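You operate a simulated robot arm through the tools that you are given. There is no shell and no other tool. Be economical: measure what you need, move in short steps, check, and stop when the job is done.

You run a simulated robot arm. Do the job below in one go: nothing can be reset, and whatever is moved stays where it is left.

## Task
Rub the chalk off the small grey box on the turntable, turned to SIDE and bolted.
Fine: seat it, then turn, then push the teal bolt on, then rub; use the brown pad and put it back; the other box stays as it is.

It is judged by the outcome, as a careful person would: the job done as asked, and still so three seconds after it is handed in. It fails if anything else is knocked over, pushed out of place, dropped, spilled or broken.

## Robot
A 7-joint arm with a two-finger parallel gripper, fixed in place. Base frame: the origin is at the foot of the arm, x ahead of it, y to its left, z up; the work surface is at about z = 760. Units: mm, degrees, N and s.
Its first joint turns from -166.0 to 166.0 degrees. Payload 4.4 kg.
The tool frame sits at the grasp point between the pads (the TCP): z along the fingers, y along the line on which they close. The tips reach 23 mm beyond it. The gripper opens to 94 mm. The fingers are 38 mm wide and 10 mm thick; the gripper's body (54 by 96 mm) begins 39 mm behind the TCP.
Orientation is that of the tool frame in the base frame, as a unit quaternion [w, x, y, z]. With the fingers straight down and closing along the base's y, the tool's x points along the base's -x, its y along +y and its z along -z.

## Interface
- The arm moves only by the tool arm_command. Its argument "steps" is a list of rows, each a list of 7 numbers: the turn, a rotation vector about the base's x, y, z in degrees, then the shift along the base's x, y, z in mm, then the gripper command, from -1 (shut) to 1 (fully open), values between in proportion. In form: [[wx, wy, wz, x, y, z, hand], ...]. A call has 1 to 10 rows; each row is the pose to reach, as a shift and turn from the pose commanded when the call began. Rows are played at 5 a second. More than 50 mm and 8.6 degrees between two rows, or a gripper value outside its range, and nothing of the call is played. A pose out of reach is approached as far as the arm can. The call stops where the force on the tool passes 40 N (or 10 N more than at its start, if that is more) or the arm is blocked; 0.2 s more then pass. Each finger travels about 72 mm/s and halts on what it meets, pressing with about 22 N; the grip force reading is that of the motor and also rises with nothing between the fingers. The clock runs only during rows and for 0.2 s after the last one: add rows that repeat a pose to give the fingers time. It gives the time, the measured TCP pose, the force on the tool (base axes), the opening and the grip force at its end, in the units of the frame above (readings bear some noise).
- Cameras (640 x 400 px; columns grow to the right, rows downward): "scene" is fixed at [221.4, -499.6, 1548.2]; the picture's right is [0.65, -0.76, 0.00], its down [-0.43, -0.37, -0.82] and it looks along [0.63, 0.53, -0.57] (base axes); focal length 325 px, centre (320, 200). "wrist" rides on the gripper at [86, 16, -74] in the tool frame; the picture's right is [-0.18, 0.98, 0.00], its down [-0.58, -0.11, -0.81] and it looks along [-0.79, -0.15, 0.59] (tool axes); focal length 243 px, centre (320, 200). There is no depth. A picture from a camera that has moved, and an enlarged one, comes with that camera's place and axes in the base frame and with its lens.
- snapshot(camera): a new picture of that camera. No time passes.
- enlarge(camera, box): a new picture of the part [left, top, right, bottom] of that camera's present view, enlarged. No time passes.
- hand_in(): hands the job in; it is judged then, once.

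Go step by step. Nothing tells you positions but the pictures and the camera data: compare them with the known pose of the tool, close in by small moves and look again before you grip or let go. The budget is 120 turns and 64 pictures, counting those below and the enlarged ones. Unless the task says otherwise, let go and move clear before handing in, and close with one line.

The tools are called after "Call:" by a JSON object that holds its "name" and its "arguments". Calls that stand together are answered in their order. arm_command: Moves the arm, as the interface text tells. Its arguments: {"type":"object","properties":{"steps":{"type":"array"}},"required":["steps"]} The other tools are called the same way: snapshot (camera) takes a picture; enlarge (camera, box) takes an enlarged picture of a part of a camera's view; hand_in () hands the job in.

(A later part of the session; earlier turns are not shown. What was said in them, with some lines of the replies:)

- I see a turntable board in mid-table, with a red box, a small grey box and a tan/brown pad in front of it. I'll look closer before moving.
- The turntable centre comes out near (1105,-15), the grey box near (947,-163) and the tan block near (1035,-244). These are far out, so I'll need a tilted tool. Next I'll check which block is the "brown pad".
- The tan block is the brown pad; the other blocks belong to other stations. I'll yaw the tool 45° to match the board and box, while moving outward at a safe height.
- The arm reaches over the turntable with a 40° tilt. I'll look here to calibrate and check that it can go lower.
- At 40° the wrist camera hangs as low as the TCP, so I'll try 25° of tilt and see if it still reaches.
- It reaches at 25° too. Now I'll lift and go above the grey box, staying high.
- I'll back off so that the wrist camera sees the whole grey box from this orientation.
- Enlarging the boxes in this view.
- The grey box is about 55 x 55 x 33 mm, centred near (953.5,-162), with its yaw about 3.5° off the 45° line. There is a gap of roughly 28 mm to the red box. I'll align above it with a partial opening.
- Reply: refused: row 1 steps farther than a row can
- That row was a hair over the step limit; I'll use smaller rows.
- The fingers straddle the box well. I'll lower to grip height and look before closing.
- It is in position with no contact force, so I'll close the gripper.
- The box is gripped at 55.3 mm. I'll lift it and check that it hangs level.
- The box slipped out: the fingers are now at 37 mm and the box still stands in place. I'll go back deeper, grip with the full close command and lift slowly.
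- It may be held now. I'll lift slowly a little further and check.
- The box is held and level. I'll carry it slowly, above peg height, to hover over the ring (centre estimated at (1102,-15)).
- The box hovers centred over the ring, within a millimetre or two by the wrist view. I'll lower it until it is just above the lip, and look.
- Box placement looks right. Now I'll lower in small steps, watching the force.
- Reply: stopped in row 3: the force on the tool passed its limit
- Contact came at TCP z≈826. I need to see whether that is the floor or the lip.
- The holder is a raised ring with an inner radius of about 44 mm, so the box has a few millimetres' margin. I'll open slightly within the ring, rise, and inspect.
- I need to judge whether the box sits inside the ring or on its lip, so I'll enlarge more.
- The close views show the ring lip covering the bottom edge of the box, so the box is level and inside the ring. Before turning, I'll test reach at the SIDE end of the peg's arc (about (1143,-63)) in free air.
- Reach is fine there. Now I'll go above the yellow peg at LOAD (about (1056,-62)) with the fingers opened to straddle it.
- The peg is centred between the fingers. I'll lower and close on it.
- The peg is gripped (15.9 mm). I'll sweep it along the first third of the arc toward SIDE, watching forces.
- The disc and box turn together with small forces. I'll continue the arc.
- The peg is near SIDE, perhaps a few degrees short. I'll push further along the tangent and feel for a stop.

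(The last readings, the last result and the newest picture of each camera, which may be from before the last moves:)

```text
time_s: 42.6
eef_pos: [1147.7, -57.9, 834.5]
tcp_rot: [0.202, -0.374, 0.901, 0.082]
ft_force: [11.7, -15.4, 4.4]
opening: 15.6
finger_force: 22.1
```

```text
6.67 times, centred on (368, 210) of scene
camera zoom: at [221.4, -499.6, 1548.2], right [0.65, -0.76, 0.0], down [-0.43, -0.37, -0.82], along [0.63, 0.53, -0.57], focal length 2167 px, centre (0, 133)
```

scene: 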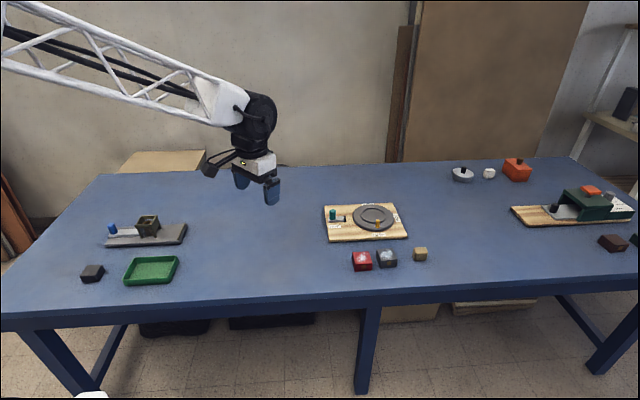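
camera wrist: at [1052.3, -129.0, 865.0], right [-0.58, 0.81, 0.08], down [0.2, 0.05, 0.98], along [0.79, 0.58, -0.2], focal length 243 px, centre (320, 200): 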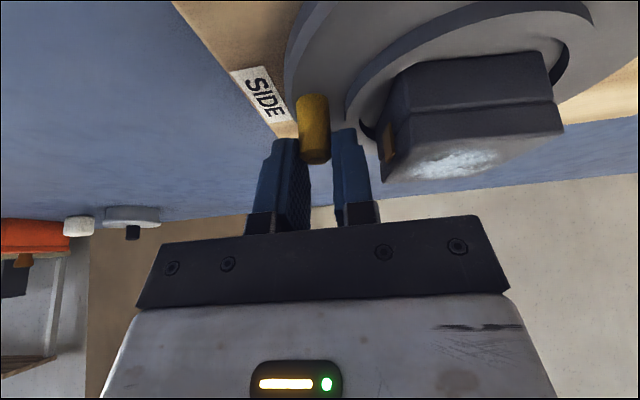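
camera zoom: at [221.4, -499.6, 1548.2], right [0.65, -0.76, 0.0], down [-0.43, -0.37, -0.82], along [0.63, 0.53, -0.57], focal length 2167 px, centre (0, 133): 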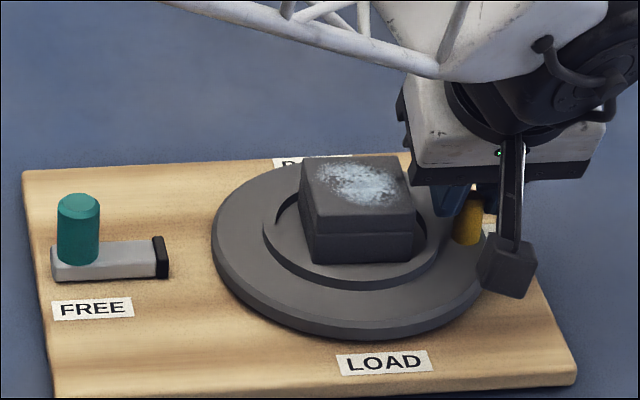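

The board itself has shifted about 4 mm under the radial pull, so I'll let go of the peg now and inspect the angle and the bolt. Pushing the bolt pushes the board the other way.

Call:
{"name": "arm_command", "arguments": {"steps": [[0, 0, 0, 1.4, -1.4, 0, -0.7], [0, 0, 0, 1.4, -1.4, 0, -0.4], [0, 0, 0, 1.4, -1.4, 0, -0.36], [0, 0, 0, 1.4, -1.4, 0, -0.36], [0, 0, 0, 1.4, -1.4, 20, -0.36], [0, 0, 0, 1.4, -1.4, 50, -0.36], [0, 0, 0, 0, 0, 90, -0.36], [0, 0, 0, -30, -20, 120, -0.36], [0, 0, 0, -60, -40, 140, -0.36], [0, 0, 0, -60, -40, 140, -0.36]]}}

Call:
{"name": "enlarge", "arguments": {"camera": "scene", "box": [320, 180, 416, 240]}}

Call:
{"name": "snapshot", "arguments": {"camera": "wrist"}}

```text
time_s: 44.8
eef_pos: [1087.6, -99.5, 974.7]
tcp_rot: [0.202, -0.374, 0.901, 0.082]
ft_force: [0.4, 0.3, 0.3]
opening: 29.9
finger_force: 0.1
```

```text
6.67 times, centred on (368, 210) of scene
camera zoom: at [221.4, -499.6, 1548.2], right [0.65, -0.76, 0.0], down [-0.43, -0.37, -0.82], along [0.63, 0.53, -0.57], focal length 2167 px, centre (0, 133)
```

zoom: 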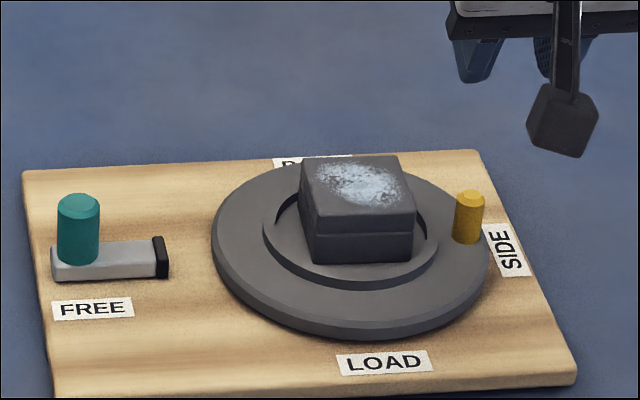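

```text
21 pictures are left
camera wrist: at [996.3, -165.6, 1004.1], right [-0.58, 0.81, 0.08], down [0.2, 0.05, 0.98], along [0.79, 0.58, -0.2], focal length 243 px, centre (320, 200)
```

wrist: 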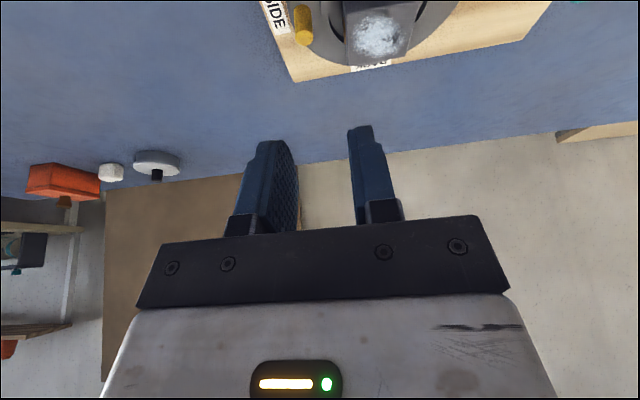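

The turn may be a few degrees short. I'll back off for a better measuring view from the wrist.

Call:
{"name": "arm_command", "arguments": {"steps": [[0, 0, 0, -30, -25, 0, -0.36], [0, 0, 0, -60, -50, 0, -0.36], [0, 0, 0, -90, -70, 0, -0.36], [0, 0, 0, -90, -70, 0, -0.36]]}}

Call:
{"name": "enlarge", "arguments": {"camera": "wrist", "box": [200, 0, 440, 150]}}

```text
time_s: 45.8
eef_pos: [997.0, -168.8, 974.6]
tcp_rot: [0.201, -0.375, 0.901, 0.083]
ft_force: [-1.4, -0.7, 0.1]
opening: 30.2
finger_force: 0.1
```

```text
2.67 times, centred on (320, 75) of wrist
camera zoom: at [906.7, -236.2, 1005.1], right [-0.58, 0.81, 0.08], down [0.2, 0.05, 0.98], along [0.79, 0.58, -0.2], focal length 647 px, centre (320, 533)
```

zoom: 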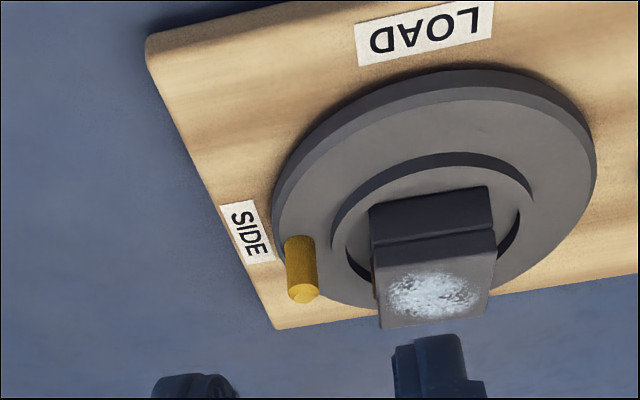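

By both cameras the peg sits within a couple of degrees of SIDE, so I'll go on to the bolt. The teal knob is near (985.5,93), and the bolt slides toward the disc along (0.7,-0.7). I'll hover over the knob.

Call:
{"name": "arm_command", "arguments": {"steps": [[0, 0, 0, -2, 40, 0, -0.04], [0, 0, 0, -4, 80, 0, -0.04], [0, 0, 0, -5, 120, 0, -0.04], [0, 0, 0, -7, 160, 0, -0.04], [0, 0, 0, -9, 200, 0, -0.04], [0, 0, 0, -10, 235, 0, -0.04], [0, 0, 0, -11, 262.5, -20, -0.04], [0, 0, 0, -11, 262.5, -60, -0.04], [0, 0, 0, -11, 262.5, -95, -0.04], [0, 0, 0, -11, 262.5, -95, -0.04]]}}

Call:
{"name": "enlarge", "arguments": {"camera": "scene", "box": [300, 170, 396, 230]}}

Call:
{"name": "snapshot", "arguments": {"camera": "wrist"}}

```text
time_s: 48.0
eef_pos: [987.2, 94.4, 880.0]
tcp_rot: [0.202, -0.374, 0.901, 0.083]
ft_force: [-1.0, 0.1, 0.5]
opening: 45.2
finger_force: 0.2
```

```text
6.67 times, centred on (348, 200) of scene
camera zoom: at [221.4, -499.6, 1548.2], right [0.65, -0.76, 0.0], down [-0.43, -0.37, -0.82], along [0.63, 0.53, -0.57], focal length 2167 px, centre (133, 200)
```

zoom: 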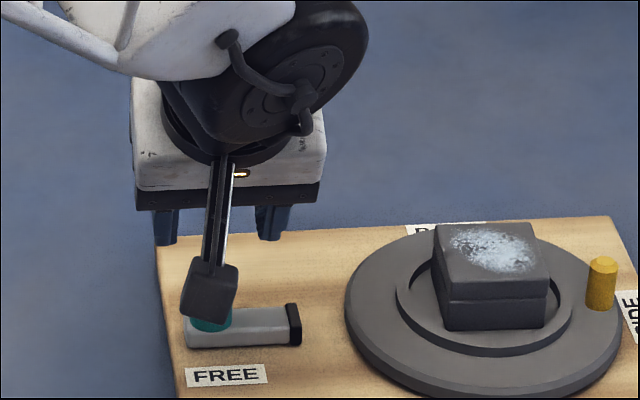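

```text
18 pictures are left
camera wrist: at [895.7, 28.0, 909.5], right [-0.58, 0.81, 0.08], down [0.21, 0.05, 0.98], along [0.79, 0.58, -0.2], focal length 243 px, centre (320, 200)
```

wrist: 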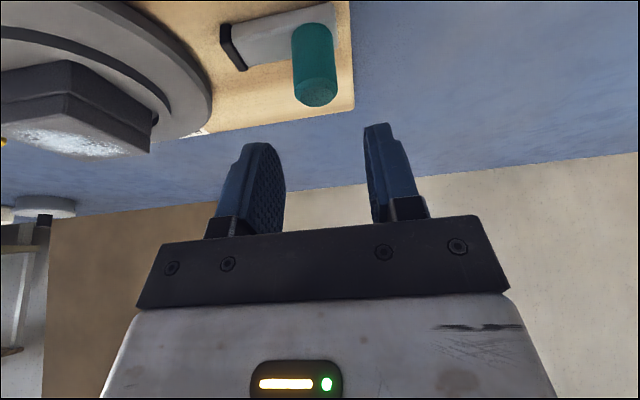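

The knob lies between the fingers. I'll adjust slightly and lower.

Call:
{"name": "arm_command", "arguments": {"steps": [[0, 0, 0, 3, 4, -12, -0.04], [0, 0, 0, 3, 4, -24, -0.04], [0, 0, 0, 3, 4, -35, -0.04], [0, 0, 0, 3, 4, -46, -0.04], [0, 0, 0, 3, 4, -46, -0.04]]}}

Call:
{"name": "arm_command", "arguments": {"steps": [[0, 0, 0, 0, 0, 0, -0.3], [0, 0, 0, 0, 0, 0, -0.5], [0, 0, 0, 0, 0, 0, -0.75], [0, 0, 0, 0, 0, 0, -1], [0, 0, 0, 0, 0, 0, -1]]}}

```text
time_s: 49.2
eef_pos: [990.5, 98.4, 834.3]
tcp_rot: [0.202, -0.374, 0.901, 0.083]
ft_force: [0.3, 0.8, 0.6]
opening: 45.1
finger_force: 0.1
```

```text
time_s: 50.4
eef_pos: [990.3, 98.9, 834.0]
tcp_rot: [0.202, -0.374, 0.902, 0.082]
ft_force: [0.3, -0.2, -0.8]
opening: 23.4
finger_force: 22.5
```

The knob is gripped at 23.4 mm. I'll push it toward the turntable in small steps.

Call:
{"name": "arm_command", "arguments": {"steps": [[0, 0, 0, 2, -2, 0, -1], [0, 0, 0, 4.5, -4.5, 0, -1], [0, 0, 0, 7, -7, 0, -1], [0, 0, 0, 9.5, -9.5, 0, -1], [0, 0, 0, 12, -12, 0, -1], [0, 0, 0, 14.5, -14.5, 0, -1], [0, 0, 0, 17, -17, 0, -1], [0, 0, 0, 17, -17, 0, -1]]}}

Call:
{"name": "enlarge", "arguments": {"camera": "scene", "box": [320, 180, 416, 240]}}

```text
time_s: 52.2
eef_pos: [1006.9, 82.1, 832.3]
tcp_rot: [0.201, -0.373, 0.902, 0.083]
ft_force: [1.8, 1.8, 0.2]
opening: 23.4
finger_force: 22.4
```

```text
6.67 times, centred on (368, 210) of scene
camera zoom: at [221.4, -499.6, 1548.2], right [0.65, -0.76, 0.0], down [-0.43, -0.37, -0.82], along [0.63, 0.53, -0.57], focal length 2167 px, centre (0, 133)
```

zoom: 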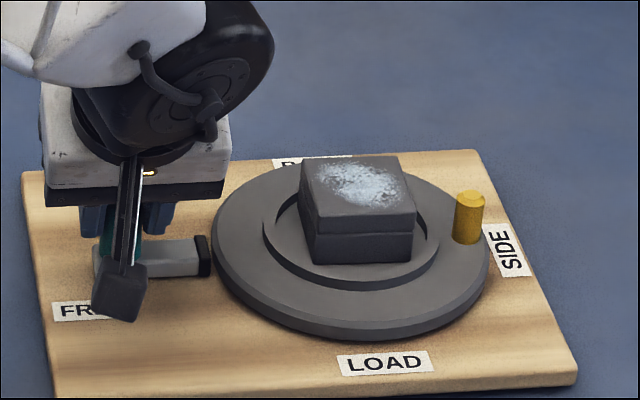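

The bolt slides easily, and its tip is now at the rim of the disc. I'll continue carefully.

Call:
{"name": "arm_command", "arguments": {"steps": [[0, 0, 0, 1.5, -1.5, 0, -1], [0, 0, 0, 3, -3, 0, -1], [0, 0, 0, 4.5, -4.5, 0, -1], [0, 0, 0, 6, -6, 0, -1], [0, 0, 0, 6, -6, 0, -1]]}}

Call:
{"name": "arm_command", "arguments": {"steps": [[0, 0, 0, 1.5, -1.5, 0, -1], [0, 0, 0, 3, -3, 0, -1], [0, 0, 0, 4.5, -4.5, 0, -1], [0, 0, 0, 4.5, -4.5, 0, -1]]}}

Call:
{"name": "enlarge", "arguments": {"camera": "scene", "box": [320, 180, 416, 240]}}

```text
time_s: 53.4
eef_pos: [1013.0, 76.4, 834.9]
tcp_rot: [0.202, -0.374, 0.901, 0.083]
ft_force: [-5.4, 5.4, -0.8]
opening: 23.4
finger_force: 22.3
```

```text
time_s: 54.4
eef_pos: [1017.5, 70.7, 833.9]
tcp_rot: [0.201, -0.374, 0.901, 0.083]
ft_force: [-2.2, 2.3, -0.5]
opening: 23.6
finger_force: 22.0
```

```text
6.67 times, centred on (368, 210) of scene
camera zoom: at [221.4, -499.6, 1548.2], right [0.65, -0.76, 0.0], down [-0.43, -0.37, -0.82], along [0.63, 0.53, -0.57], focal length 2167 px, centre (0, 133)
```

zoom: 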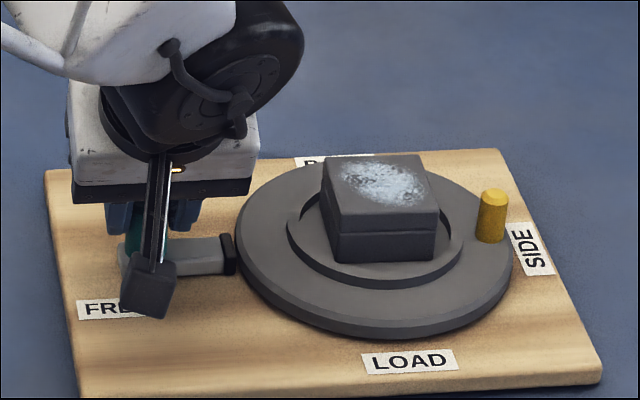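

The bolt met the disc rim and the board moved with it by about 14 mm. I'll stop pushing and look closely at the bolt tip.

Call:
{"name": "enlarge", "arguments": {"camera": "scene", "box": [336, 204, 368, 224]}}

Call:
{"name": "enlarge", "arguments": {"camera": "wrist", "box": [160, 0, 360, 125]}}

```text
16.00 times, centred on (352, 214) of scene
camera zoom: at [221.4, -499.6, 1548.2], right [0.65, -0.76, 0.0], down [-0.43, -0.37, -0.82], along [0.63, 0.53, -0.57], focal length 5201 px, centre (-192, -24)
```

zoom: 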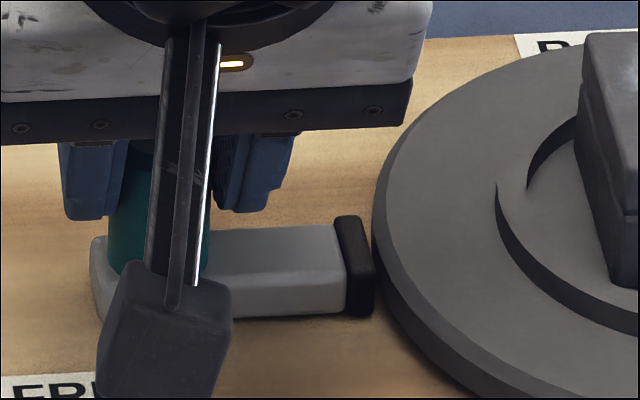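

```text
3.20 times, centred on (260, 62) of wrist
camera zoom: at [926.7, 5.0, 864.4], right [-0.58, 0.81, 0.08], down [0.21, 0.05, 0.98], along [0.79, 0.58, -0.2], focal length 776 px, centre (512, 640)
```

zoom: 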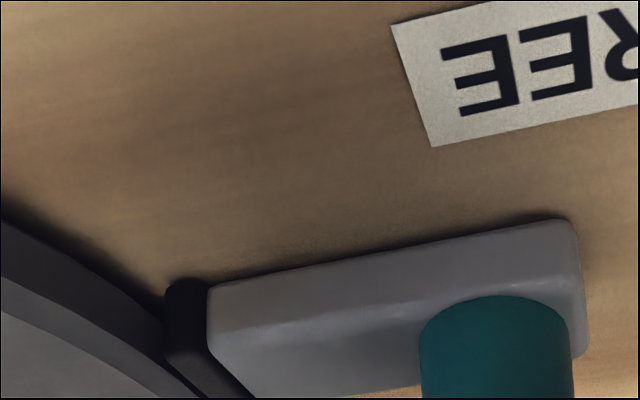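

The bolt has a rubber pad that now presses on the rim, so it is on. The board is about 10 mm from its original place, so I'll release the knob and push the board back gently through the peg, along the radial line.

Call:
{"name": "arm_command", "arguments": {"steps": [[0, 0, 0, 0, 0, 0, -0.4], [0, 0, 0, 0, 0, 0, -0.2], [0, 0, 0, 0, 0, 0, -0.2], [0, 0, 0, 0, 0, 30, -0.2], [0, 0, 0, 0, 0, 70, -0.4], [0, 0, 0, 30, -33, 75, -1], [0, 0, 0, 60, -66, 75, -1], [0, 0, 0, 90, -100, 75, -1], [0, 0, 0, 120, -132, 75, -1], [0, 0, 0, 148, -163.5, 75, -1]]}}

Call:
{"name": "arm_command", "arguments": {"steps": [[0, 0, 0, 2, -2, -20, -1], [0, 0, 0, 4, -4, -45, -1], [0, 0, 0, 4, -4, -45, -1]]}}

Call:
{"name": "enlarge", "arguments": {"camera": "scene", "box": [320, 180, 416, 240]}}

```text
time_s: 56.6
eef_pos: [1166.8, -94.0, 909.2]
tcp_rot: [0.203, -0.373, 0.902, 0.082]
ft_force: [-0.3, -0.4, 0.9]
opening: 0.1
finger_force: 21.9
```

```text
time_s: 57.4
eef_pos: [1169.9, -97.3, 862.9]
tcp_rot: [0.202, -0.374, 0.901, 0.083]
ft_force: [-0.3, 0.4, 0.0]
opening: 0.0
finger_force: 22.2
```

```text
6.67 times, centred on (368, 210) of scene
camera zoom: at [221.4, -499.6, 1548.2], right [0.65, -0.76, 0.0], down [-0.43, -0.37, -0.82], along [0.63, 0.53, -0.57], focal length 2167 px, centre (0, 133)
```

zoom: 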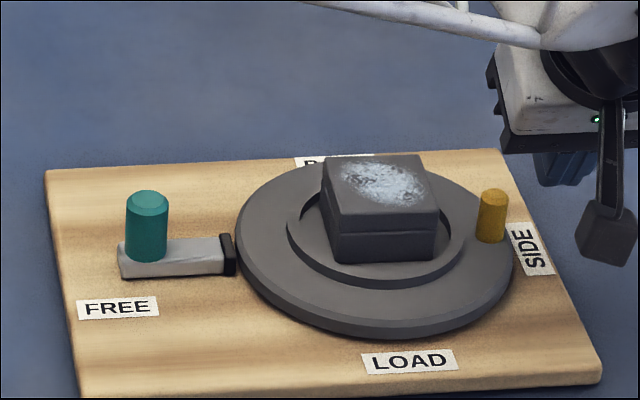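

The bolt rests against the rim. Now I'll lower outside the peg and push the board back along its axis in small steps.

Call:
{"name": "arm_command", "arguments": {"steps": [[0, 0, 0, 0, 0, -14, -1], [0, 0, 0, 0, 0, -27, -1], [0, 0, 0, -2.5, 2.5, -27, -1], [0, 0, 0, -5, 5, -27, -1], [0, 0, 0, -7, 7, -27, -1], [0, 0, 0, -9, 9, -27, -1], [0, 0, 0, -11, 11, -27, -1], [0, 0, 0, -13, 13, -27, -1], [0, 0, 0, -13, 13, -27, -1]]}}

Call:
{"name": "enlarge", "arguments": {"camera": "scene", "box": [320, 180, 416, 240]}}

```text
time_s: 59.4
eef_pos: [1156.3, -82.6, 838.6]
tcp_rot: [0.201, -0.374, 0.901, 0.083]
ft_force: [3.8, -3.2, 1.5]
opening: 0.0
finger_force: 21.7
```

```text
6.67 times, centred on (368, 210) of scene
camera zoom: at [221.4, -499.6, 1548.2], right [0.65, -0.76, 0.0], down [-0.43, -0.37, -0.82], along [0.63, 0.53, -0.57], focal length 2167 px, centre (0, 133)
```

zoom: 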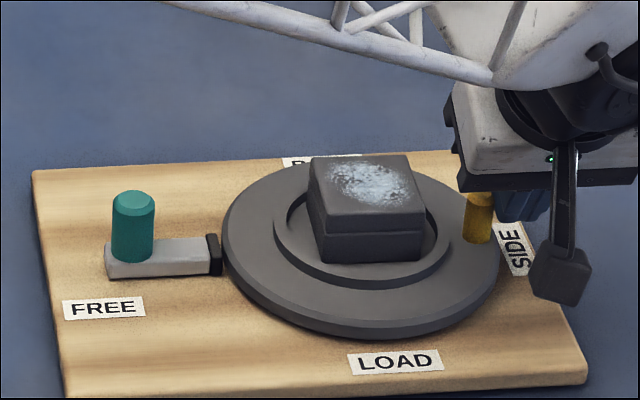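

Almost back, with about 2.5 mm left. One more small push, then I'll back off, lift, and head for the pad.

Call:
{"name": "arm_command", "arguments": {"steps": [[0, 0, 0, -1, 1, 0, -1], [0, 0, 0, -1.8, 1.8, 0, -1], [0, 0, 0, -1.8, 1.8, 0, -1], [0, 0, 0, 4, -4, 0, -1], [0, 0, 0, 8, -8, 0, -1], [0, 0, 0, 8, -8, 30, -1], [0, 0, 0, 8, -8, 70, -1], [0, 0, 0, -15, -40, 75, -0.5], [0, 0, 0, -40, -80, 75, 0], [0, 0, 0, -70, -110, 75, 0.2]]}}

Call:
{"name": "arm_command", "arguments": {"steps": [[0, 0, 0, -40, -30, 0, 0.2], [0, 0, 0, -80, -60, 0, 0.2], [0, 0, 0, -110, -90, 0, 0.2], [0, 0, 0, -110, -90, 0, 0.2]]}}

Call:
{"name": "snapshot", "arguments": {"camera": "wrist"}}

Call:
{"name": "enlarge", "arguments": {"camera": "scene", "box": [320, 190, 448, 270]}}

```text
time_s: 61.6
eef_pos: [1085.2, -193.2, 912.1]
tcp_rot: [0.201, -0.374, 0.902, 0.083]
ft_force: [0.0, -0.4, -1.0]
opening: 56.3
finger_force: 0.0
```

```text
time_s: 62.6
eef_pos: [976.1, -284.7, 912.1]
tcp_rot: [0.202, -0.374, 0.901, 0.083]
ft_force: [-0.4, -0.2, -0.1]
opening: 56.4
finger_force: 0.1
```

```text
11 pictures are left
camera wrist: at [885.0, -351.7, 942.1], right [-0.58, 0.81, 0.08], down [0.2, 0.05, 0.98], along [0.79, 0.58, -0.2], focal length 243 px, centre (320, 200)
```

wrist: 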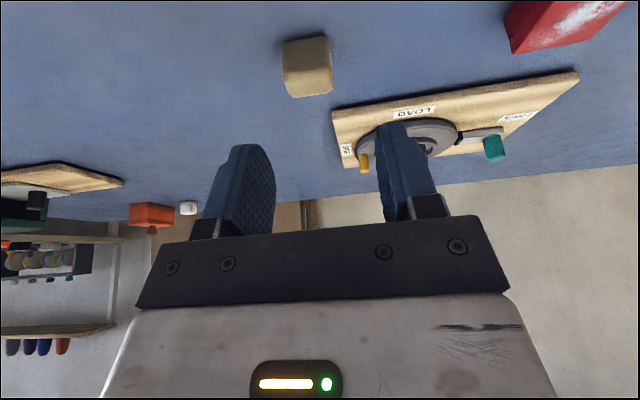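

```text
5.00 times, centred on (384, 230) of scene
camera zoom: at [221.4, -499.6, 1548.2], right [0.65, -0.76, 0.0], down [-0.43, -0.37, -0.82], along [0.63, 0.53, -0.57], focal length 1625 px, centre (0, 50)
```

zoom: 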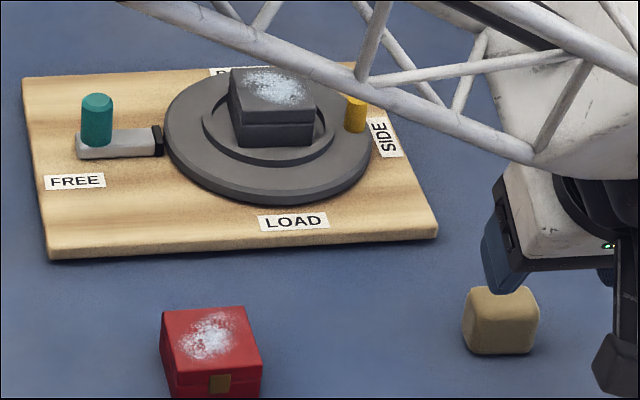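

The board is back in place and the bolt is on. The pad is about 40 x 40 x 27 mm and centred near (1046,-236). I'll hover over it.

Call:
{"name": "arm_command", "arguments": {"steps": [[0, 0, 0, 33, 22, 0, 0.4], [0, 0, 0, 65.6, 43.5, 0, 0.4], [0, 0, 0, 65.6, 43.5, -35, 0.4], [0, 0, 0, 65.6, 43.5, -70, 0.4], [0, 0, 0, 65.6, 43.5, -85, 0.4], [0, 0, 0, 65.6, 43.5, -85, 0.4]]}}

Call:
{"name": "snapshot", "arguments": {"camera": "wrist"}}

```text
time_s: 64.0
eef_pos: [1043.1, -240.2, 827.2]
tcp_rot: [0.202, -0.374, 0.901, 0.082]
ft_force: [0.4, 0.1, 0.3]
opening: 65.6
finger_force: 0.0
```

```text
9 pictures are left
camera wrist: at [951.5, -306.9, 857.0], right [-0.58, 0.81, 0.08], down [0.2, 0.05, 0.98], along [0.79, 0.58, -0.2], focal length 243 px, centre (320, 200)
```

wrist: 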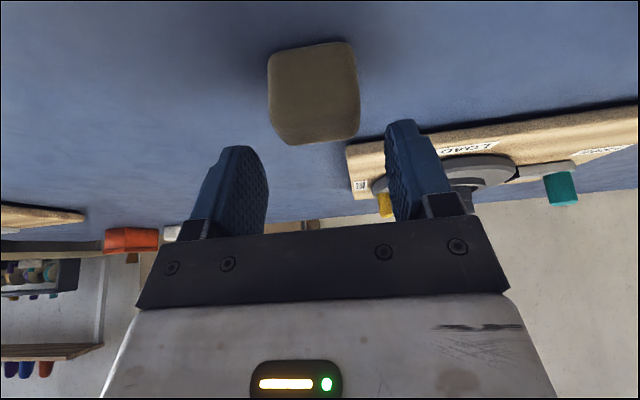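

The pad is between the fingers. A small correction, then I'll lower and close.

Call:
{"name": "arm_command", "arguments": {"steps": [[0, 0, 0, 0.5, 4.5, -10, 0.4], [0, 0, 0, 0.5, 4.5, -20, 0.4], [0, 0, 0, 0.5, 4.5, -31, 0.4], [0, 0, 0, 0.5, 4.5, -31, 0.4], [0, 0, 0, 0.5, 4.5, -31, 0.1], [0, 0, 0, 0.5, 4.5, -31, -0.1], [0, 0, 0, 0.5, 4.5, -31, -1], [0, 0, 0, 0.5, 4.5, -31, -1], [0, 0, 0, 0.5, 4.5, -31, -1], [0, 0, 0, 0.5, 4.5, -31, -1]]}}

Call:
{"name": "arm_command", "arguments": {"steps": [[0, 0, 0, 0, 0, 2, -1], [0, 0, 0, 0, 0, 6, -1], [0, 0, 0, 0, 0, 12, -1], [0, 0, 0, 0, 0, 20, -1], [0, 0, 0, 0, 0, 30, -1], [0, 0, 0, 0, 0, 40, -1], [0, 0, 0, 0, 0, 50, -1], [0, 0, 0, 0, 0, 60, -1]]}}

Call:
{"name": "snapshot", "arguments": {"camera": "wrist"}}

```text
time_s: 66.2
eef_pos: [1045.5, -237.5, 796.8]
tcp_rot: [0.202, -0.374, 0.902, 0.083]
ft_force: [0.1, -0.2, 1.7]
opening: 43.5
finger_force: 21.9
```

```text
time_s: 68.0
eef_pos: [1042.1, -236.1, 855.8]
tcp_rot: [0.201, -0.375, 0.901, 0.083]
ft_force: [0.0, 0.1, -0.9]
opening: 43.3
finger_force: 22.3
```

```text
8 pictures are left
camera wrist: at [952.2, -302.9, 885.6], right [-0.58, 0.81, 0.08], down [0.21, 0.05, 0.98], along [0.79, 0.58, -0.2], focal length 243 px, centre (320, 200)
```

wrist: 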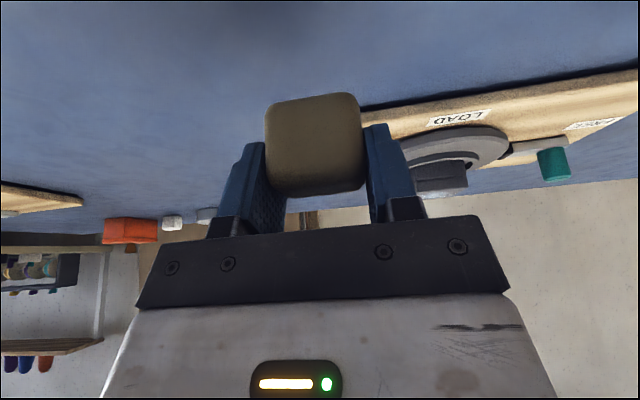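

The pad is held. I'll carry it over the box (centre about (1105,-15), top about z 829).

Call:
{"name": "arm_command", "arguments": {"steps": [[0, 0, 0, 0, 0, 15, -1], [0, 0, 0, 4, 15, 33, -1], [0, 0, 0, 11, 40, 33, -1], [0, 0, 0, 19, 68, 33, -1], [0, 0, 0, 27, 98, 33, -1], [0, 0, 0, 35, 128, 33, -1], [0, 0, 0, 43, 158, 33, -1], [0, 0, 0, 51, 188, 33, -1], [0, 0, 0, 58.3, 215.8, 33, -1], [0, 0, 0, 58.3, 215.8, 33, -1]]}}

Call:
{"name": "arm_command", "arguments": {"steps": [[0, 0, 0, 0, 0, -6, -1], [0, 0, 0, 0, 0, -12, -1], [0, 0, 0, 0, 0, -16, -1], [0, 0, 0, 0, 0, -16, -1]]}}

Call:
{"name": "enlarge", "arguments": {"camera": "scene", "box": [320, 180, 416, 240]}}

```text
time_s: 70.2
eef_pos: [1101.6, -16.7, 891.5]
tcp_rot: [0.202, -0.375, 0.901, 0.084]
ft_force: [-0.7, -1.1, -0.1]
opening: 43.5
finger_force: 21.9
```

```text
time_s: 71.2
eef_pos: [1102.8, -18.5, 874.6]
tcp_rot: [0.202, -0.374, 0.901, 0.083]
ft_force: [-0.6, 0.2, 0.3]
opening: 43.4
finger_force: 22.3
```

```text
6.67 times, centred on (368, 210) of scene
camera zoom: at [221.4, -499.6, 1548.2], right [0.65, -0.76, 0.0], down [-0.43, -0.37, -0.82], along [0.63, 0.53, -0.57], focal length 2167 px, centre (0, 133)
```

zoom: 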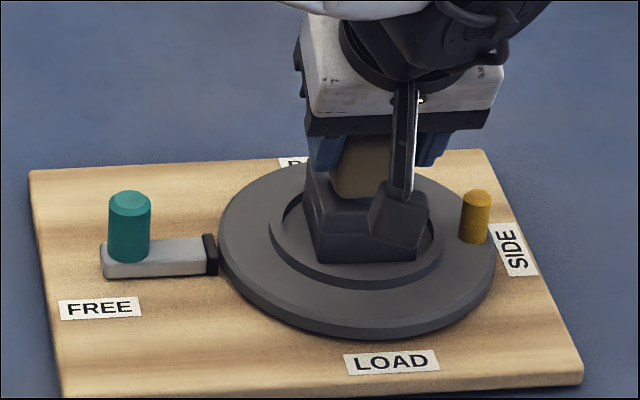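

The board sits exactly as at the start, and the pad is right over the box. I'll lower to light contact.

Call:
{"name": "arm_command", "arguments": {"steps": [[0, 0, 0, 0, 0, -2, -1], [0, 0, 0, 0, 0, -4, -1], [0, 0, 0, 0, 0, -6, -1], [0, 0, 0, 0, 0, -6, -1]]}}

Call:
{"name": "arm_command", "arguments": {"steps": [[0, 0, 0, 0, 0, -1, -1], [0, 0, 0, 0, 0, -2, -1], [0, 0, 0, 0, 0, -2, -1]]}}

```text
time_s: 72.2
eef_pos: [1101.7, -19.1, 869.6]
tcp_rot: [0.202, -0.375, 0.901, 0.082]
ft_force: [-0.4, 0.2, 7.7]
opening: 43.3
finger_force: 21.7
```

```text
time_s: 73.0
eef_pos: [1101.2, -19.8, 869.2]
tcp_rot: [0.203, -0.374, 0.901, 0.082]
ft_force: [-1.4, 0.2, 30.6]
opening: 43.5
finger_force: 22.2
```

Contact is at about z 868. I'll ease to a light press and rub back and forth.

Call:
{"name": "arm_command", "arguments": {"steps": [[0, 0, 0, 0, 0, 1.9, -1], [0, 0, 0, 4, -4, 1.9, -1], [0, 0, 0, 8, -8, 1.9, -1], [0, 0, 0, 4, -4, 1.9, -1], [0, 0, 0, 0, 0, 1.9, -1], [0, 0, 0, -4, 4, 1.9, -1], [0, 0, 0, -8, 8, 1.9, -1], [0, 0, 0, -4, 4, 1.9, -1], [0, 0, 0, 0, 0, 1.9, -1], [0, 0, 0, 0, 0, 1.9, -1]]}}

Call:
{"name": "enlarge", "arguments": {"camera": "scene", "box": [320, 180, 416, 240]}}

```text
time_s: 75.2
eef_pos: [1100.2, -19.0, 867.3]
tcp_rot: [0.202, -0.374, 0.901, 0.083]
ft_force: [-2.2, 9.9, 25.2]
opening: 43.3
finger_force: 21.9
```

```text
6.67 times, centred on (368, 210) of scene
camera zoom: at [221.4, -499.6, 1548.2], right [0.65, -0.76, 0.0], down [-0.43, -0.37, -0.82], along [0.63, 0.53, -0.57], focal length 2167 px, centre (0, 133)
```

zoom: 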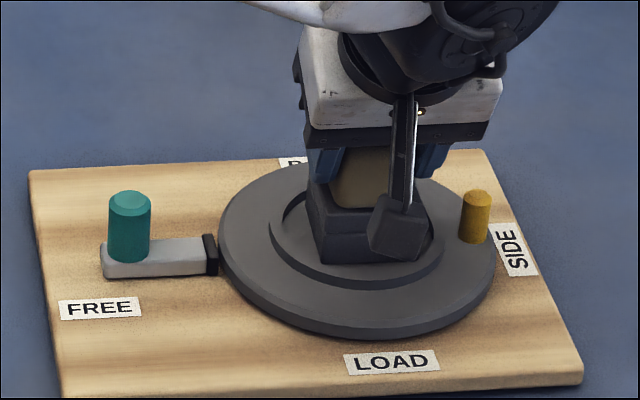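

Nothing has shifted. I'll rub the front and back parts with slightly less pressure.

Call:
{"name": "arm_command", "arguments": {"steps": [[0, 0, 0, 3, 3, 0.7, -1], [0, 0, 0, 6, 6, 0.7, -1], [0, 0, 0, 10, 2, 0.7, -1], [0, 0, 0, 14, -2, 0.7, -1], [0, 0, 0, 10, 2, 0.7, -1], [0, 0, 0, 6, 6, 0.7, -1], [0, 0, 0, 2, 10, 0.7, -1], [0, 0, 0, -2, 14, 0.7, -1], [0, 0, 0, 2, 10, 0.7, -1], [0, 0, 0, 6, 6, 0.7, -1]]}}

Call:
{"name": "arm_command", "arguments": {"steps": [[0, 0, 0, -4, -4, 0, -1], [0, 0, 0, -8, -8, 0, -1], [0, 0, 0, -12, -12, 0, -1], [0, 0, 0, -8, -16, 0, -1], [0, 0, 0, -4, -20, 0, -1], [0, 0, 0, -8, -16, 0, -1], [0, 0, 0, -12, -12, 0, -1], [0, 0, 0, -16, -8, 0, -1], [0, 0, 0, -20, -4, 0, -1], [0, 0, 0, -14, -10, 0, -1]]}}

Call:
{"name": "arm_command", "arguments": {"steps": [[0, 0, 0, 4, 4, 0, -1], [0, 0, 0, 8, 8, 0, -1], [0, 0, 0, 12, 4, 0, -1], [0, 0, 0, 16, 0, 0, -1], [0, 0, 0, 12, 4, 0, -1], [0, 0, 0, 8, 8, 0, -1], [0, 0, 0, 4, 12, 0, -1], [0, 0, 0, 0, 16, 0, -1], [0, 0, 0, 4, 12, 0, -1], [0, 0, 0, 8, 8, 0, -1]]}}

Call:
{"name": "arm_command", "arguments": {"steps": [[0, 0, 0, 0, 0, 6, -1], [0, 0, 0, 0, 0, 16, -1], [0, 0, 0, -6, -24, 24, -1], [0, 0, 0, -12, -52, 24, -1], [0, 0, 0, -20, -80, 24, -1], [0, 0, 0, -27, -106, 24, -1], [0, 0, 0, -35, -134, 24, -1], [0, 0, 0, -35, -134, 24, -1]]}}

Call:
{"name": "enlarge", "arguments": {"camera": "scene", "box": [320, 180, 416, 240]}}

```text
time_s: 77.4
eef_pos: [1106.9, -13.0, 867.6]
tcp_rot: [0.202, -0.374, 0.901, 0.083]
ft_force: [-2.2, 4.1, 10.4]
opening: 43.6
finger_force: 21.9
```

```text
time_s: 79.6
eef_pos: [1092.7, -23.6, 868.2]
tcp_rot: [0.202, -0.374, 0.901, 0.083]
ft_force: [-1.3, 2.2, 4.6]
opening: 43.5
finger_force: 21.8
```

```text
time_s: 81.8
eef_pos: [1100.6, -15.0, 867.0]
tcp_rot: [0.201, -0.374, 0.902, 0.083]
ft_force: [-2.1, 0.5, 2.9]
opening: 43.1
finger_force: 22.2
```

```text
time_s: 83.6
eef_pos: [1064.9, -150.4, 893.2]
tcp_rot: [0.202, -0.373, 0.902, 0.082]
ft_force: [-0.1, 0.0, -0.1]
opening: 43.5
finger_force: 21.9
```

```text
6.67 times, centred on (368, 210) of scene
camera zoom: at [221.4, -499.6, 1548.2], right [0.65, -0.76, 0.0], down [-0.43, -0.37, -0.82], along [0.63, 0.53, -0.57], focal length 2167 px, centre (0, 133)
```

zoom: 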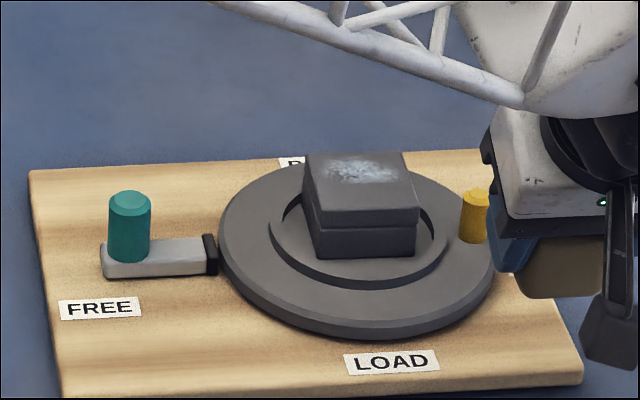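

Most of the chalk is gone, with a faint patch left on the far half (near (1116,-8)). I'll go back and rub there.

Call:
{"name": "arm_command", "arguments": {"steps": [[0, 0, 0, 8, 24, 0, -1], [0, 0, 0, 17, 50, 0, -1], [0, 0, 0, 26, 78, 0, -1], [0, 0, 0, 36, 108, 0, -1], [0, 0, 0, 46.2, 137.7, 0, -1], [0, 0, 0, 46.2, 137.7, -12, -1], [0, 0, 0, 46.2, 137.7, -20, -1], [0, 0, 0, 46.2, 137.7, -24, -1], [0, 0, 0, 46.2, 137.7, -25.4, -1], [0, 0, 0, 46.2, 137.7, -25.4, -1]]}}

```text
time_s: 85.8
eef_pos: [1110.9, -10.5, 867.5]
tcp_rot: [0.202, -0.374, 0.901, 0.082]
ft_force: [-0.3, 1.5, 3.8]
opening: 43.4
finger_force: 21.7
```

Call:
{"name": "arm_command", "arguments": {"steps": [[0, 0, 0, 0, 0, -0.8, -1], [0, 0, 0, 4, -4, -0.8, -1], [0, 0, 0, 8, -8, -0.8, -1], [0, 0, 0, 4, -4, -0.8, -1], [0, 0, 0, 0, 0, -0.8, -1], [0, 0, 0, -4, 4, -0.8, -1], [0, 0, 0, -8, 8, -0.8, -1], [0, 0, 0, -4, 4, -0.8, -1], [0, 0, 0, 0, 0, -0.8, -1], [0, 0, 0, 0, 0, -0.8, -1]]}}

Call:
{"name": "arm_command", "arguments": {"steps": [[0, 0, 0, 4, 4, -0.3, -1], [0, 0, 0, 8, 0, -0.3, -1], [0, 0, 0, 12, -4, -0.3, -1], [0, 0, 0, 8, 0, -0.3, -1], [0, 0, 0, 4, 4, -0.3, -1], [0, 0, 0, 0, 8, -0.3, -1], [0, 0, 0, -4, 12, -0.3, -1], [0, 0, 0, 0, 8, -0.3, -1], [0, 0, 0, 0, 0, -0.3, -1], [0, 0, 0, -6, -6, -0.3, -1]]}}

Call:
{"name": "arm_command", "arguments": {"steps": [[0, 0, 0, 4, -4, 0, -1], [0, 0, 0, 8, -8, 0, -1], [0, 0, 0, 4, -4, 0, -1], [0, 0, 0, 0, 0, 0, -1], [0, 0, 0, -4, 4, 0, -1], [0, 0, 0, -8, 8, 0, -1], [0, 0, 0, -4, 4, 0, -1], [0, 0, 0, 0, 0, 0, -1], [0, 0, 0, 6, 6, 0, -1], [0, 0, 0, 0, 0, 0, -1]]}}

Call:
{"name": "arm_command", "arguments": {"steps": [[0, 0, 0, 0, 0, 6, -1], [0, 0, 0, 0, 0, 16, -1], [0, 0, 0, -6, -24, 26, -1], [0, 0, 0, -12, -52, 26, -1], [0, 0, 0, -20, -80, 26, -1], [0, 0, 0, -27, -106, 26, -1], [0, 0, 0, -35, -134, 26, -1], [0, 0, 0, -35, -134, 26, -1]]}}

Call:
{"name": "enlarge", "arguments": {"camera": "scene", "box": [320, 180, 416, 240]}}

```text
time_s: 88.0
eef_pos: [1113.2, -10.8, 867.0]
tcp_rot: [0.202, -0.374, 0.901, 0.082]
ft_force: [-3.0, 10.7, 29.4]
opening: 43.2
finger_force: 21.8
```

```text
time_s: 90.2
eef_pos: [1106.8, -17.5, 864.7]
tcp_rot: [0.201, -0.373, 0.902, 0.083]
ft_force: [2.7, 4.3, 10.7]
opening: 43.5
finger_force: 21.8
```

```text
time_s: 92.4
eef_pos: [1106.5, -17.7, 865.6]
tcp_rot: [0.202, -0.374, 0.902, 0.082]
ft_force: [3.1, 2.5, 8.4]
opening: 43.3
finger_force: 22.5
```

```text
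time_s: 94.2
eef_pos: [1069.8, -151.8, 892.1]
tcp_rot: [0.202, -0.373, 0.902, 0.083]
ft_force: [0.1, 0.2, 0.1]
opening: 43.1
finger_force: 21.6
```

```text
6.67 times, centred on (368, 210) of scene
camera zoom: at [221.4, -499.6, 1548.2], right [0.65, -0.76, 0.0], down [-0.43, -0.37, -0.82], along [0.63, 0.53, -0.57], focal length 2167 px, centre (0, 133)
```

zoom: 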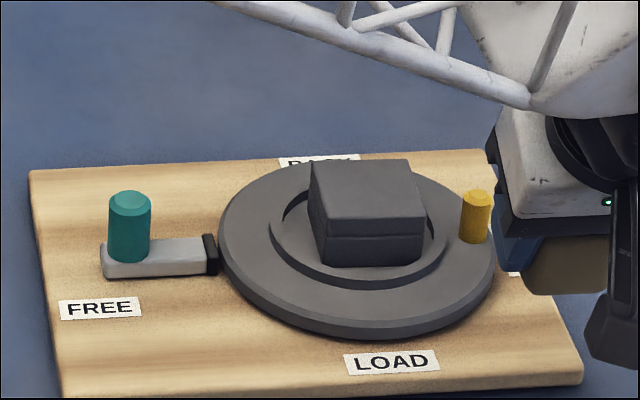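

The chalk is all gone and the board, bolt and peg are unchanged. Now I'll return the pad to its spot.

Call:
{"name": "arm_command", "arguments": {"steps": [[0, 0, 0, -10, -28, 0, -1], [0, 0, 0, -20, -56, 0, -1], [0, 0, 0, -28.5, -83.5, 0, -1], [0, 0, 0, -28.5, -83.5, -20, -1], [0, 0, 0, -28.5, -83.5, -40, -1], [0, 0, 0, -28.5, -83.5, -60, -1], [0, 0, 0, -28.5, -83.5, -76, -1], [0, 0, 0, -28.5, -83.5, -88, -1], [0, 0, 0, -28.5, -83.5, -92, -1], [0, 0, 0, -28.5, -83.5, -92, -1]]}}

Call:
{"name": "arm_command", "arguments": {"steps": [[0, 0, 0, 0, 0, -1, -1], [0, 0, 0, 0, 0, -2, -1], [0, 0, 0, 0, 0, -2, -1]]}}

```text
time_s: 96.4
eef_pos: [1042.5, -236.5, 800.5]
tcp_rot: [0.202, -0.374, 0.901, 0.083]
ft_force: [0.4, -0.4, 0.9]
opening: 43.4
finger_force: 22.5
```

```text
time_s: 97.2
eef_pos: [1042.3, -235.8, 799.0]
tcp_rot: [0.202, -0.374, 0.901, 0.083]
ft_force: [0.5, -0.2, -0.7]
opening: 43.4
finger_force: 21.8
```

Call:
{"name": "arm_command", "arguments": {"steps": [[0, 0, 0, 0, 0, -1, -1], [0, 0, 0, 0, 0, -2, -1], [0, 0, 0, 0, 0, -2, -1]]}}

Call:
{"name": "arm_command", "arguments": {"steps": [[0, 0, 0, 0, 0, -0.7, -1], [0, 0, 0, 0, 0, -1.4, -1], [0, 0, 0, 0, 0, -1.4, -1]]}}

```text
time_s: 98.0
eef_pos: [1043.3, -235.2, 795.1]
tcp_rot: [0.201, -0.374, 0.902, 0.083]
ft_force: [-0.2, 0.4, 0.5]
opening: 43.4
finger_force: 22.2
```

```text
time_s: 98.8
eef_pos: [1042.4, -236.0, 794.4]
tcp_rot: [0.202, -0.374, 0.901, 0.084]
ft_force: [0.3, 0.3, -0.2]
opening: 43.2
finger_force: 22.0
```

No contact yet, so the pad slid up a little in the grip. I'll continue down in small steps.

Call:
{"name": "arm_command", "arguments": {"steps": [[0, 0, 0, 0, 0, -0.7, -1], [0, 0, 0, 0, 0, -1.4, -1], [0, 0, 0, 0, 0, -1.4, -1]]}}

Call:
{"name": "arm_command", "arguments": {"steps": [[0, 0, 0, 0, 0, -0.7, -1], [0, 0, 0, 0, 0, -1.2, -1], [0, 0, 0, 0, 0, -1.2, -1]]}}

```text
time_s: 99.6
eef_pos: [1041.9, -236.0, 793.8]
tcp_rot: [0.203, -0.373, 0.902, 0.082]
ft_force: [-0.2, 1.6, 8.3]
opening: 43.4
finger_force: 21.7
```

```text
time_s: 100.4
eef_pos: [1042.3, -235.9, 793.2]
tcp_rot: [0.202, -0.374, 0.902, 0.08]
ft_force: [-2.5, 1.7, 28.5]
opening: 43.1
finger_force: 22.0
```

The pad is on the table. I'll ease off, release and lift clear.

Call:
{"name": "arm_command", "arguments": {"steps": [[0, 0, 0, 0, 0, 1, -1], [0, 0, 0, 0, 0, 1, -0.05], [0, 0, 0, 0, 0, 1, 0.2], [0, 0, 0, 0, 0, 1, 0.4], [0, 0, 0, 0, 0, 1, 0.4], [0, 0, 0, 0, 0, 20, 0.4], [0, 0, 0, 0, 0, 60, 0.4], [0, 0, 0, -20, -20, 100, 0.4]]}}

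Call:
{"name": "arm_command", "arguments": {"steps": [[0, 0, 0, -45, -20, 10, 0.4], [0, 0, 0, -90, -40, 30, 0.4], [0, 0, 0, -135, -60, 50, 0.4], [0, 0, 0, -180, -80, 70, 0.4], [0, 0, 0, -220, -90, 90, 0.4], [0, 0, 0, -220, -90, 90, 0.4]]}}

Call:
{"name": "snapshot", "arguments": {"camera": "wrist"}}

Call:
{"name": "enlarge", "arguments": {"camera": "scene", "box": [352, 196, 400, 226]}}

```text
time_s: 102.2
eef_pos: [1022.0, -255.4, 891.7]
tcp_rot: [0.201, -0.374, 0.902, 0.082]
ft_force: [0.8, -0.5, -1.6]
opening: 65.9
finger_force: 0.0
```

```text
refused: row 1 steps farther than a row can; nothing moved
```

```text
3 pictures are left
camera wrist: at [931.0, -321.7, 921.3], right [-0.58, 0.81, 0.08], down [0.21, 0.05, 0.98], along [0.79, 0.58, -0.2], focal length 243 px, centre (320, 200)
```

wrist: 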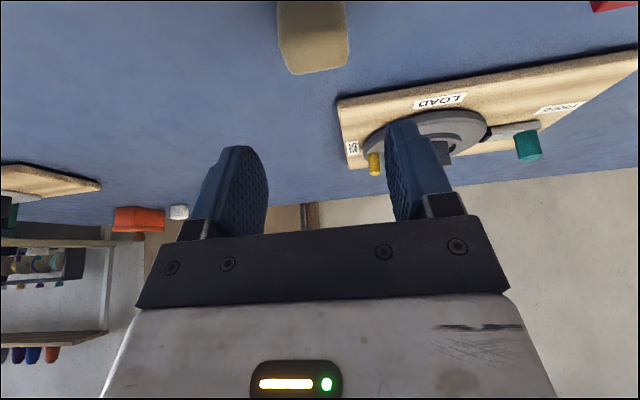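

```text
13.33 times, centred on (376, 211) of scene
camera zoom: at [221.4, -499.6, 1548.2], right [0.65, -0.76, 0.0], down [-0.43, -0.37, -0.82], along [0.63, 0.53, -0.57], focal length 4334 px, centre (-427, 53)
```

zoom: 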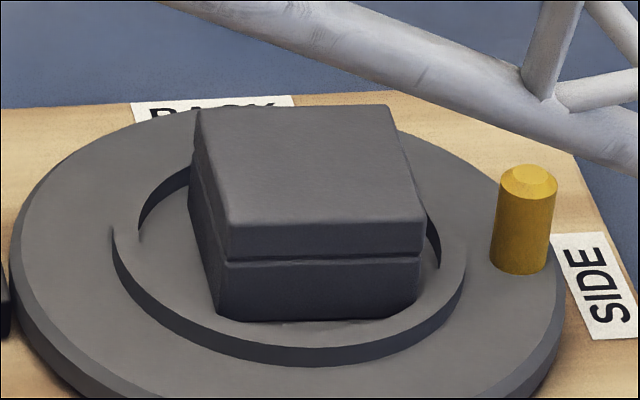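

The box is clean, seated, turned and bolted, and the pad is back where it was. I'll move the arm well clear and take a last full look.

Call:
{"name": "arm_command", "arguments": {"steps": [[0, 0, 0, -35, -10, 10, 0.4], [0, 0, 0, -70, -20, 30, 0.4], [0, 0, 0, -105, -30, 50, 0.4], [0, 0, 0, -140, -40, 70, 0.4], [0, 0, 0, -175, -45, 90, 0.4], [0, 0, 0, -210, -45, 110, 0.4], [0, 0, 0, -245, -45, 130, 0.4], [0, 0, 0, -245, -45, 130, 0.4]]}}

Call:
{"name": "snapshot", "arguments": {"camera": "scene"}}

Call:
{"name": "snapshot", "arguments": {"camera": "wrist"}}

```text
time_s: 104.0
eef_pos: [777.4, -301.6, 1022.2]
tcp_rot: [0.202, -0.374, 0.901, 0.084]
ft_force: [0.4, -0.2, -0.6]
opening: 65.6
finger_force: 0.0
```

```text
1 pictures are left
```

scene: 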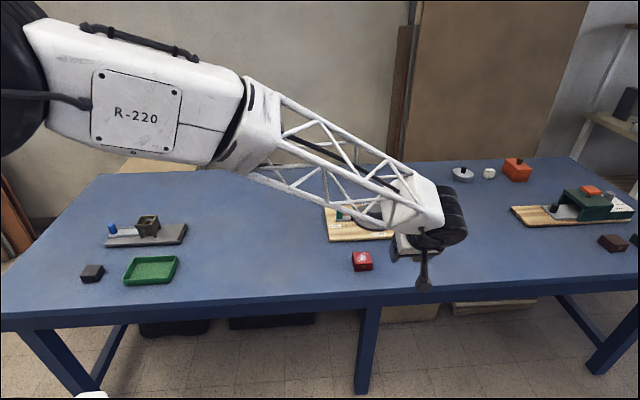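

```text
0 pictures are left
camera wrist: at [685.9, -367.5, 1051.1], right [-0.58, 0.81, 0.08], down [0.21, 0.05, 0.98], along [0.79, 0.58, -0.2], focal length 243 px, centre (320, 200)
```

wrist: 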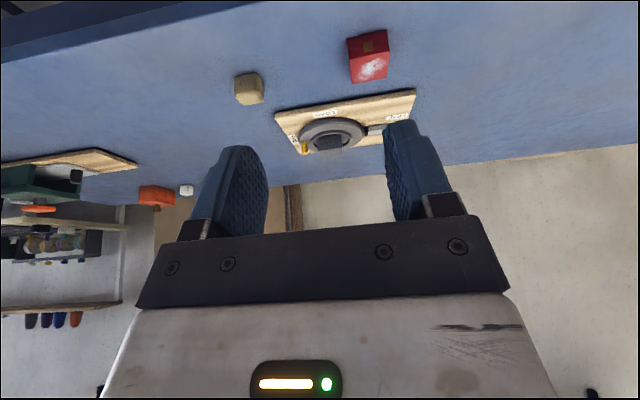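

Everything is in place: the grey box is clean, the pad is back, the red box is untouched and the arm is clear. I'm handing in.

Call:
{"name": "hand_in", "arguments": {}}

```text
The job is handed in.
```

The grey box is seated on the turntable, turned to SIDE and bolted, with the chalk rubbed off. The brown pad is back in its place and the red box was not touched; the board slid about 14 mm during the turning and bolting, and I pushed it back to where it was.
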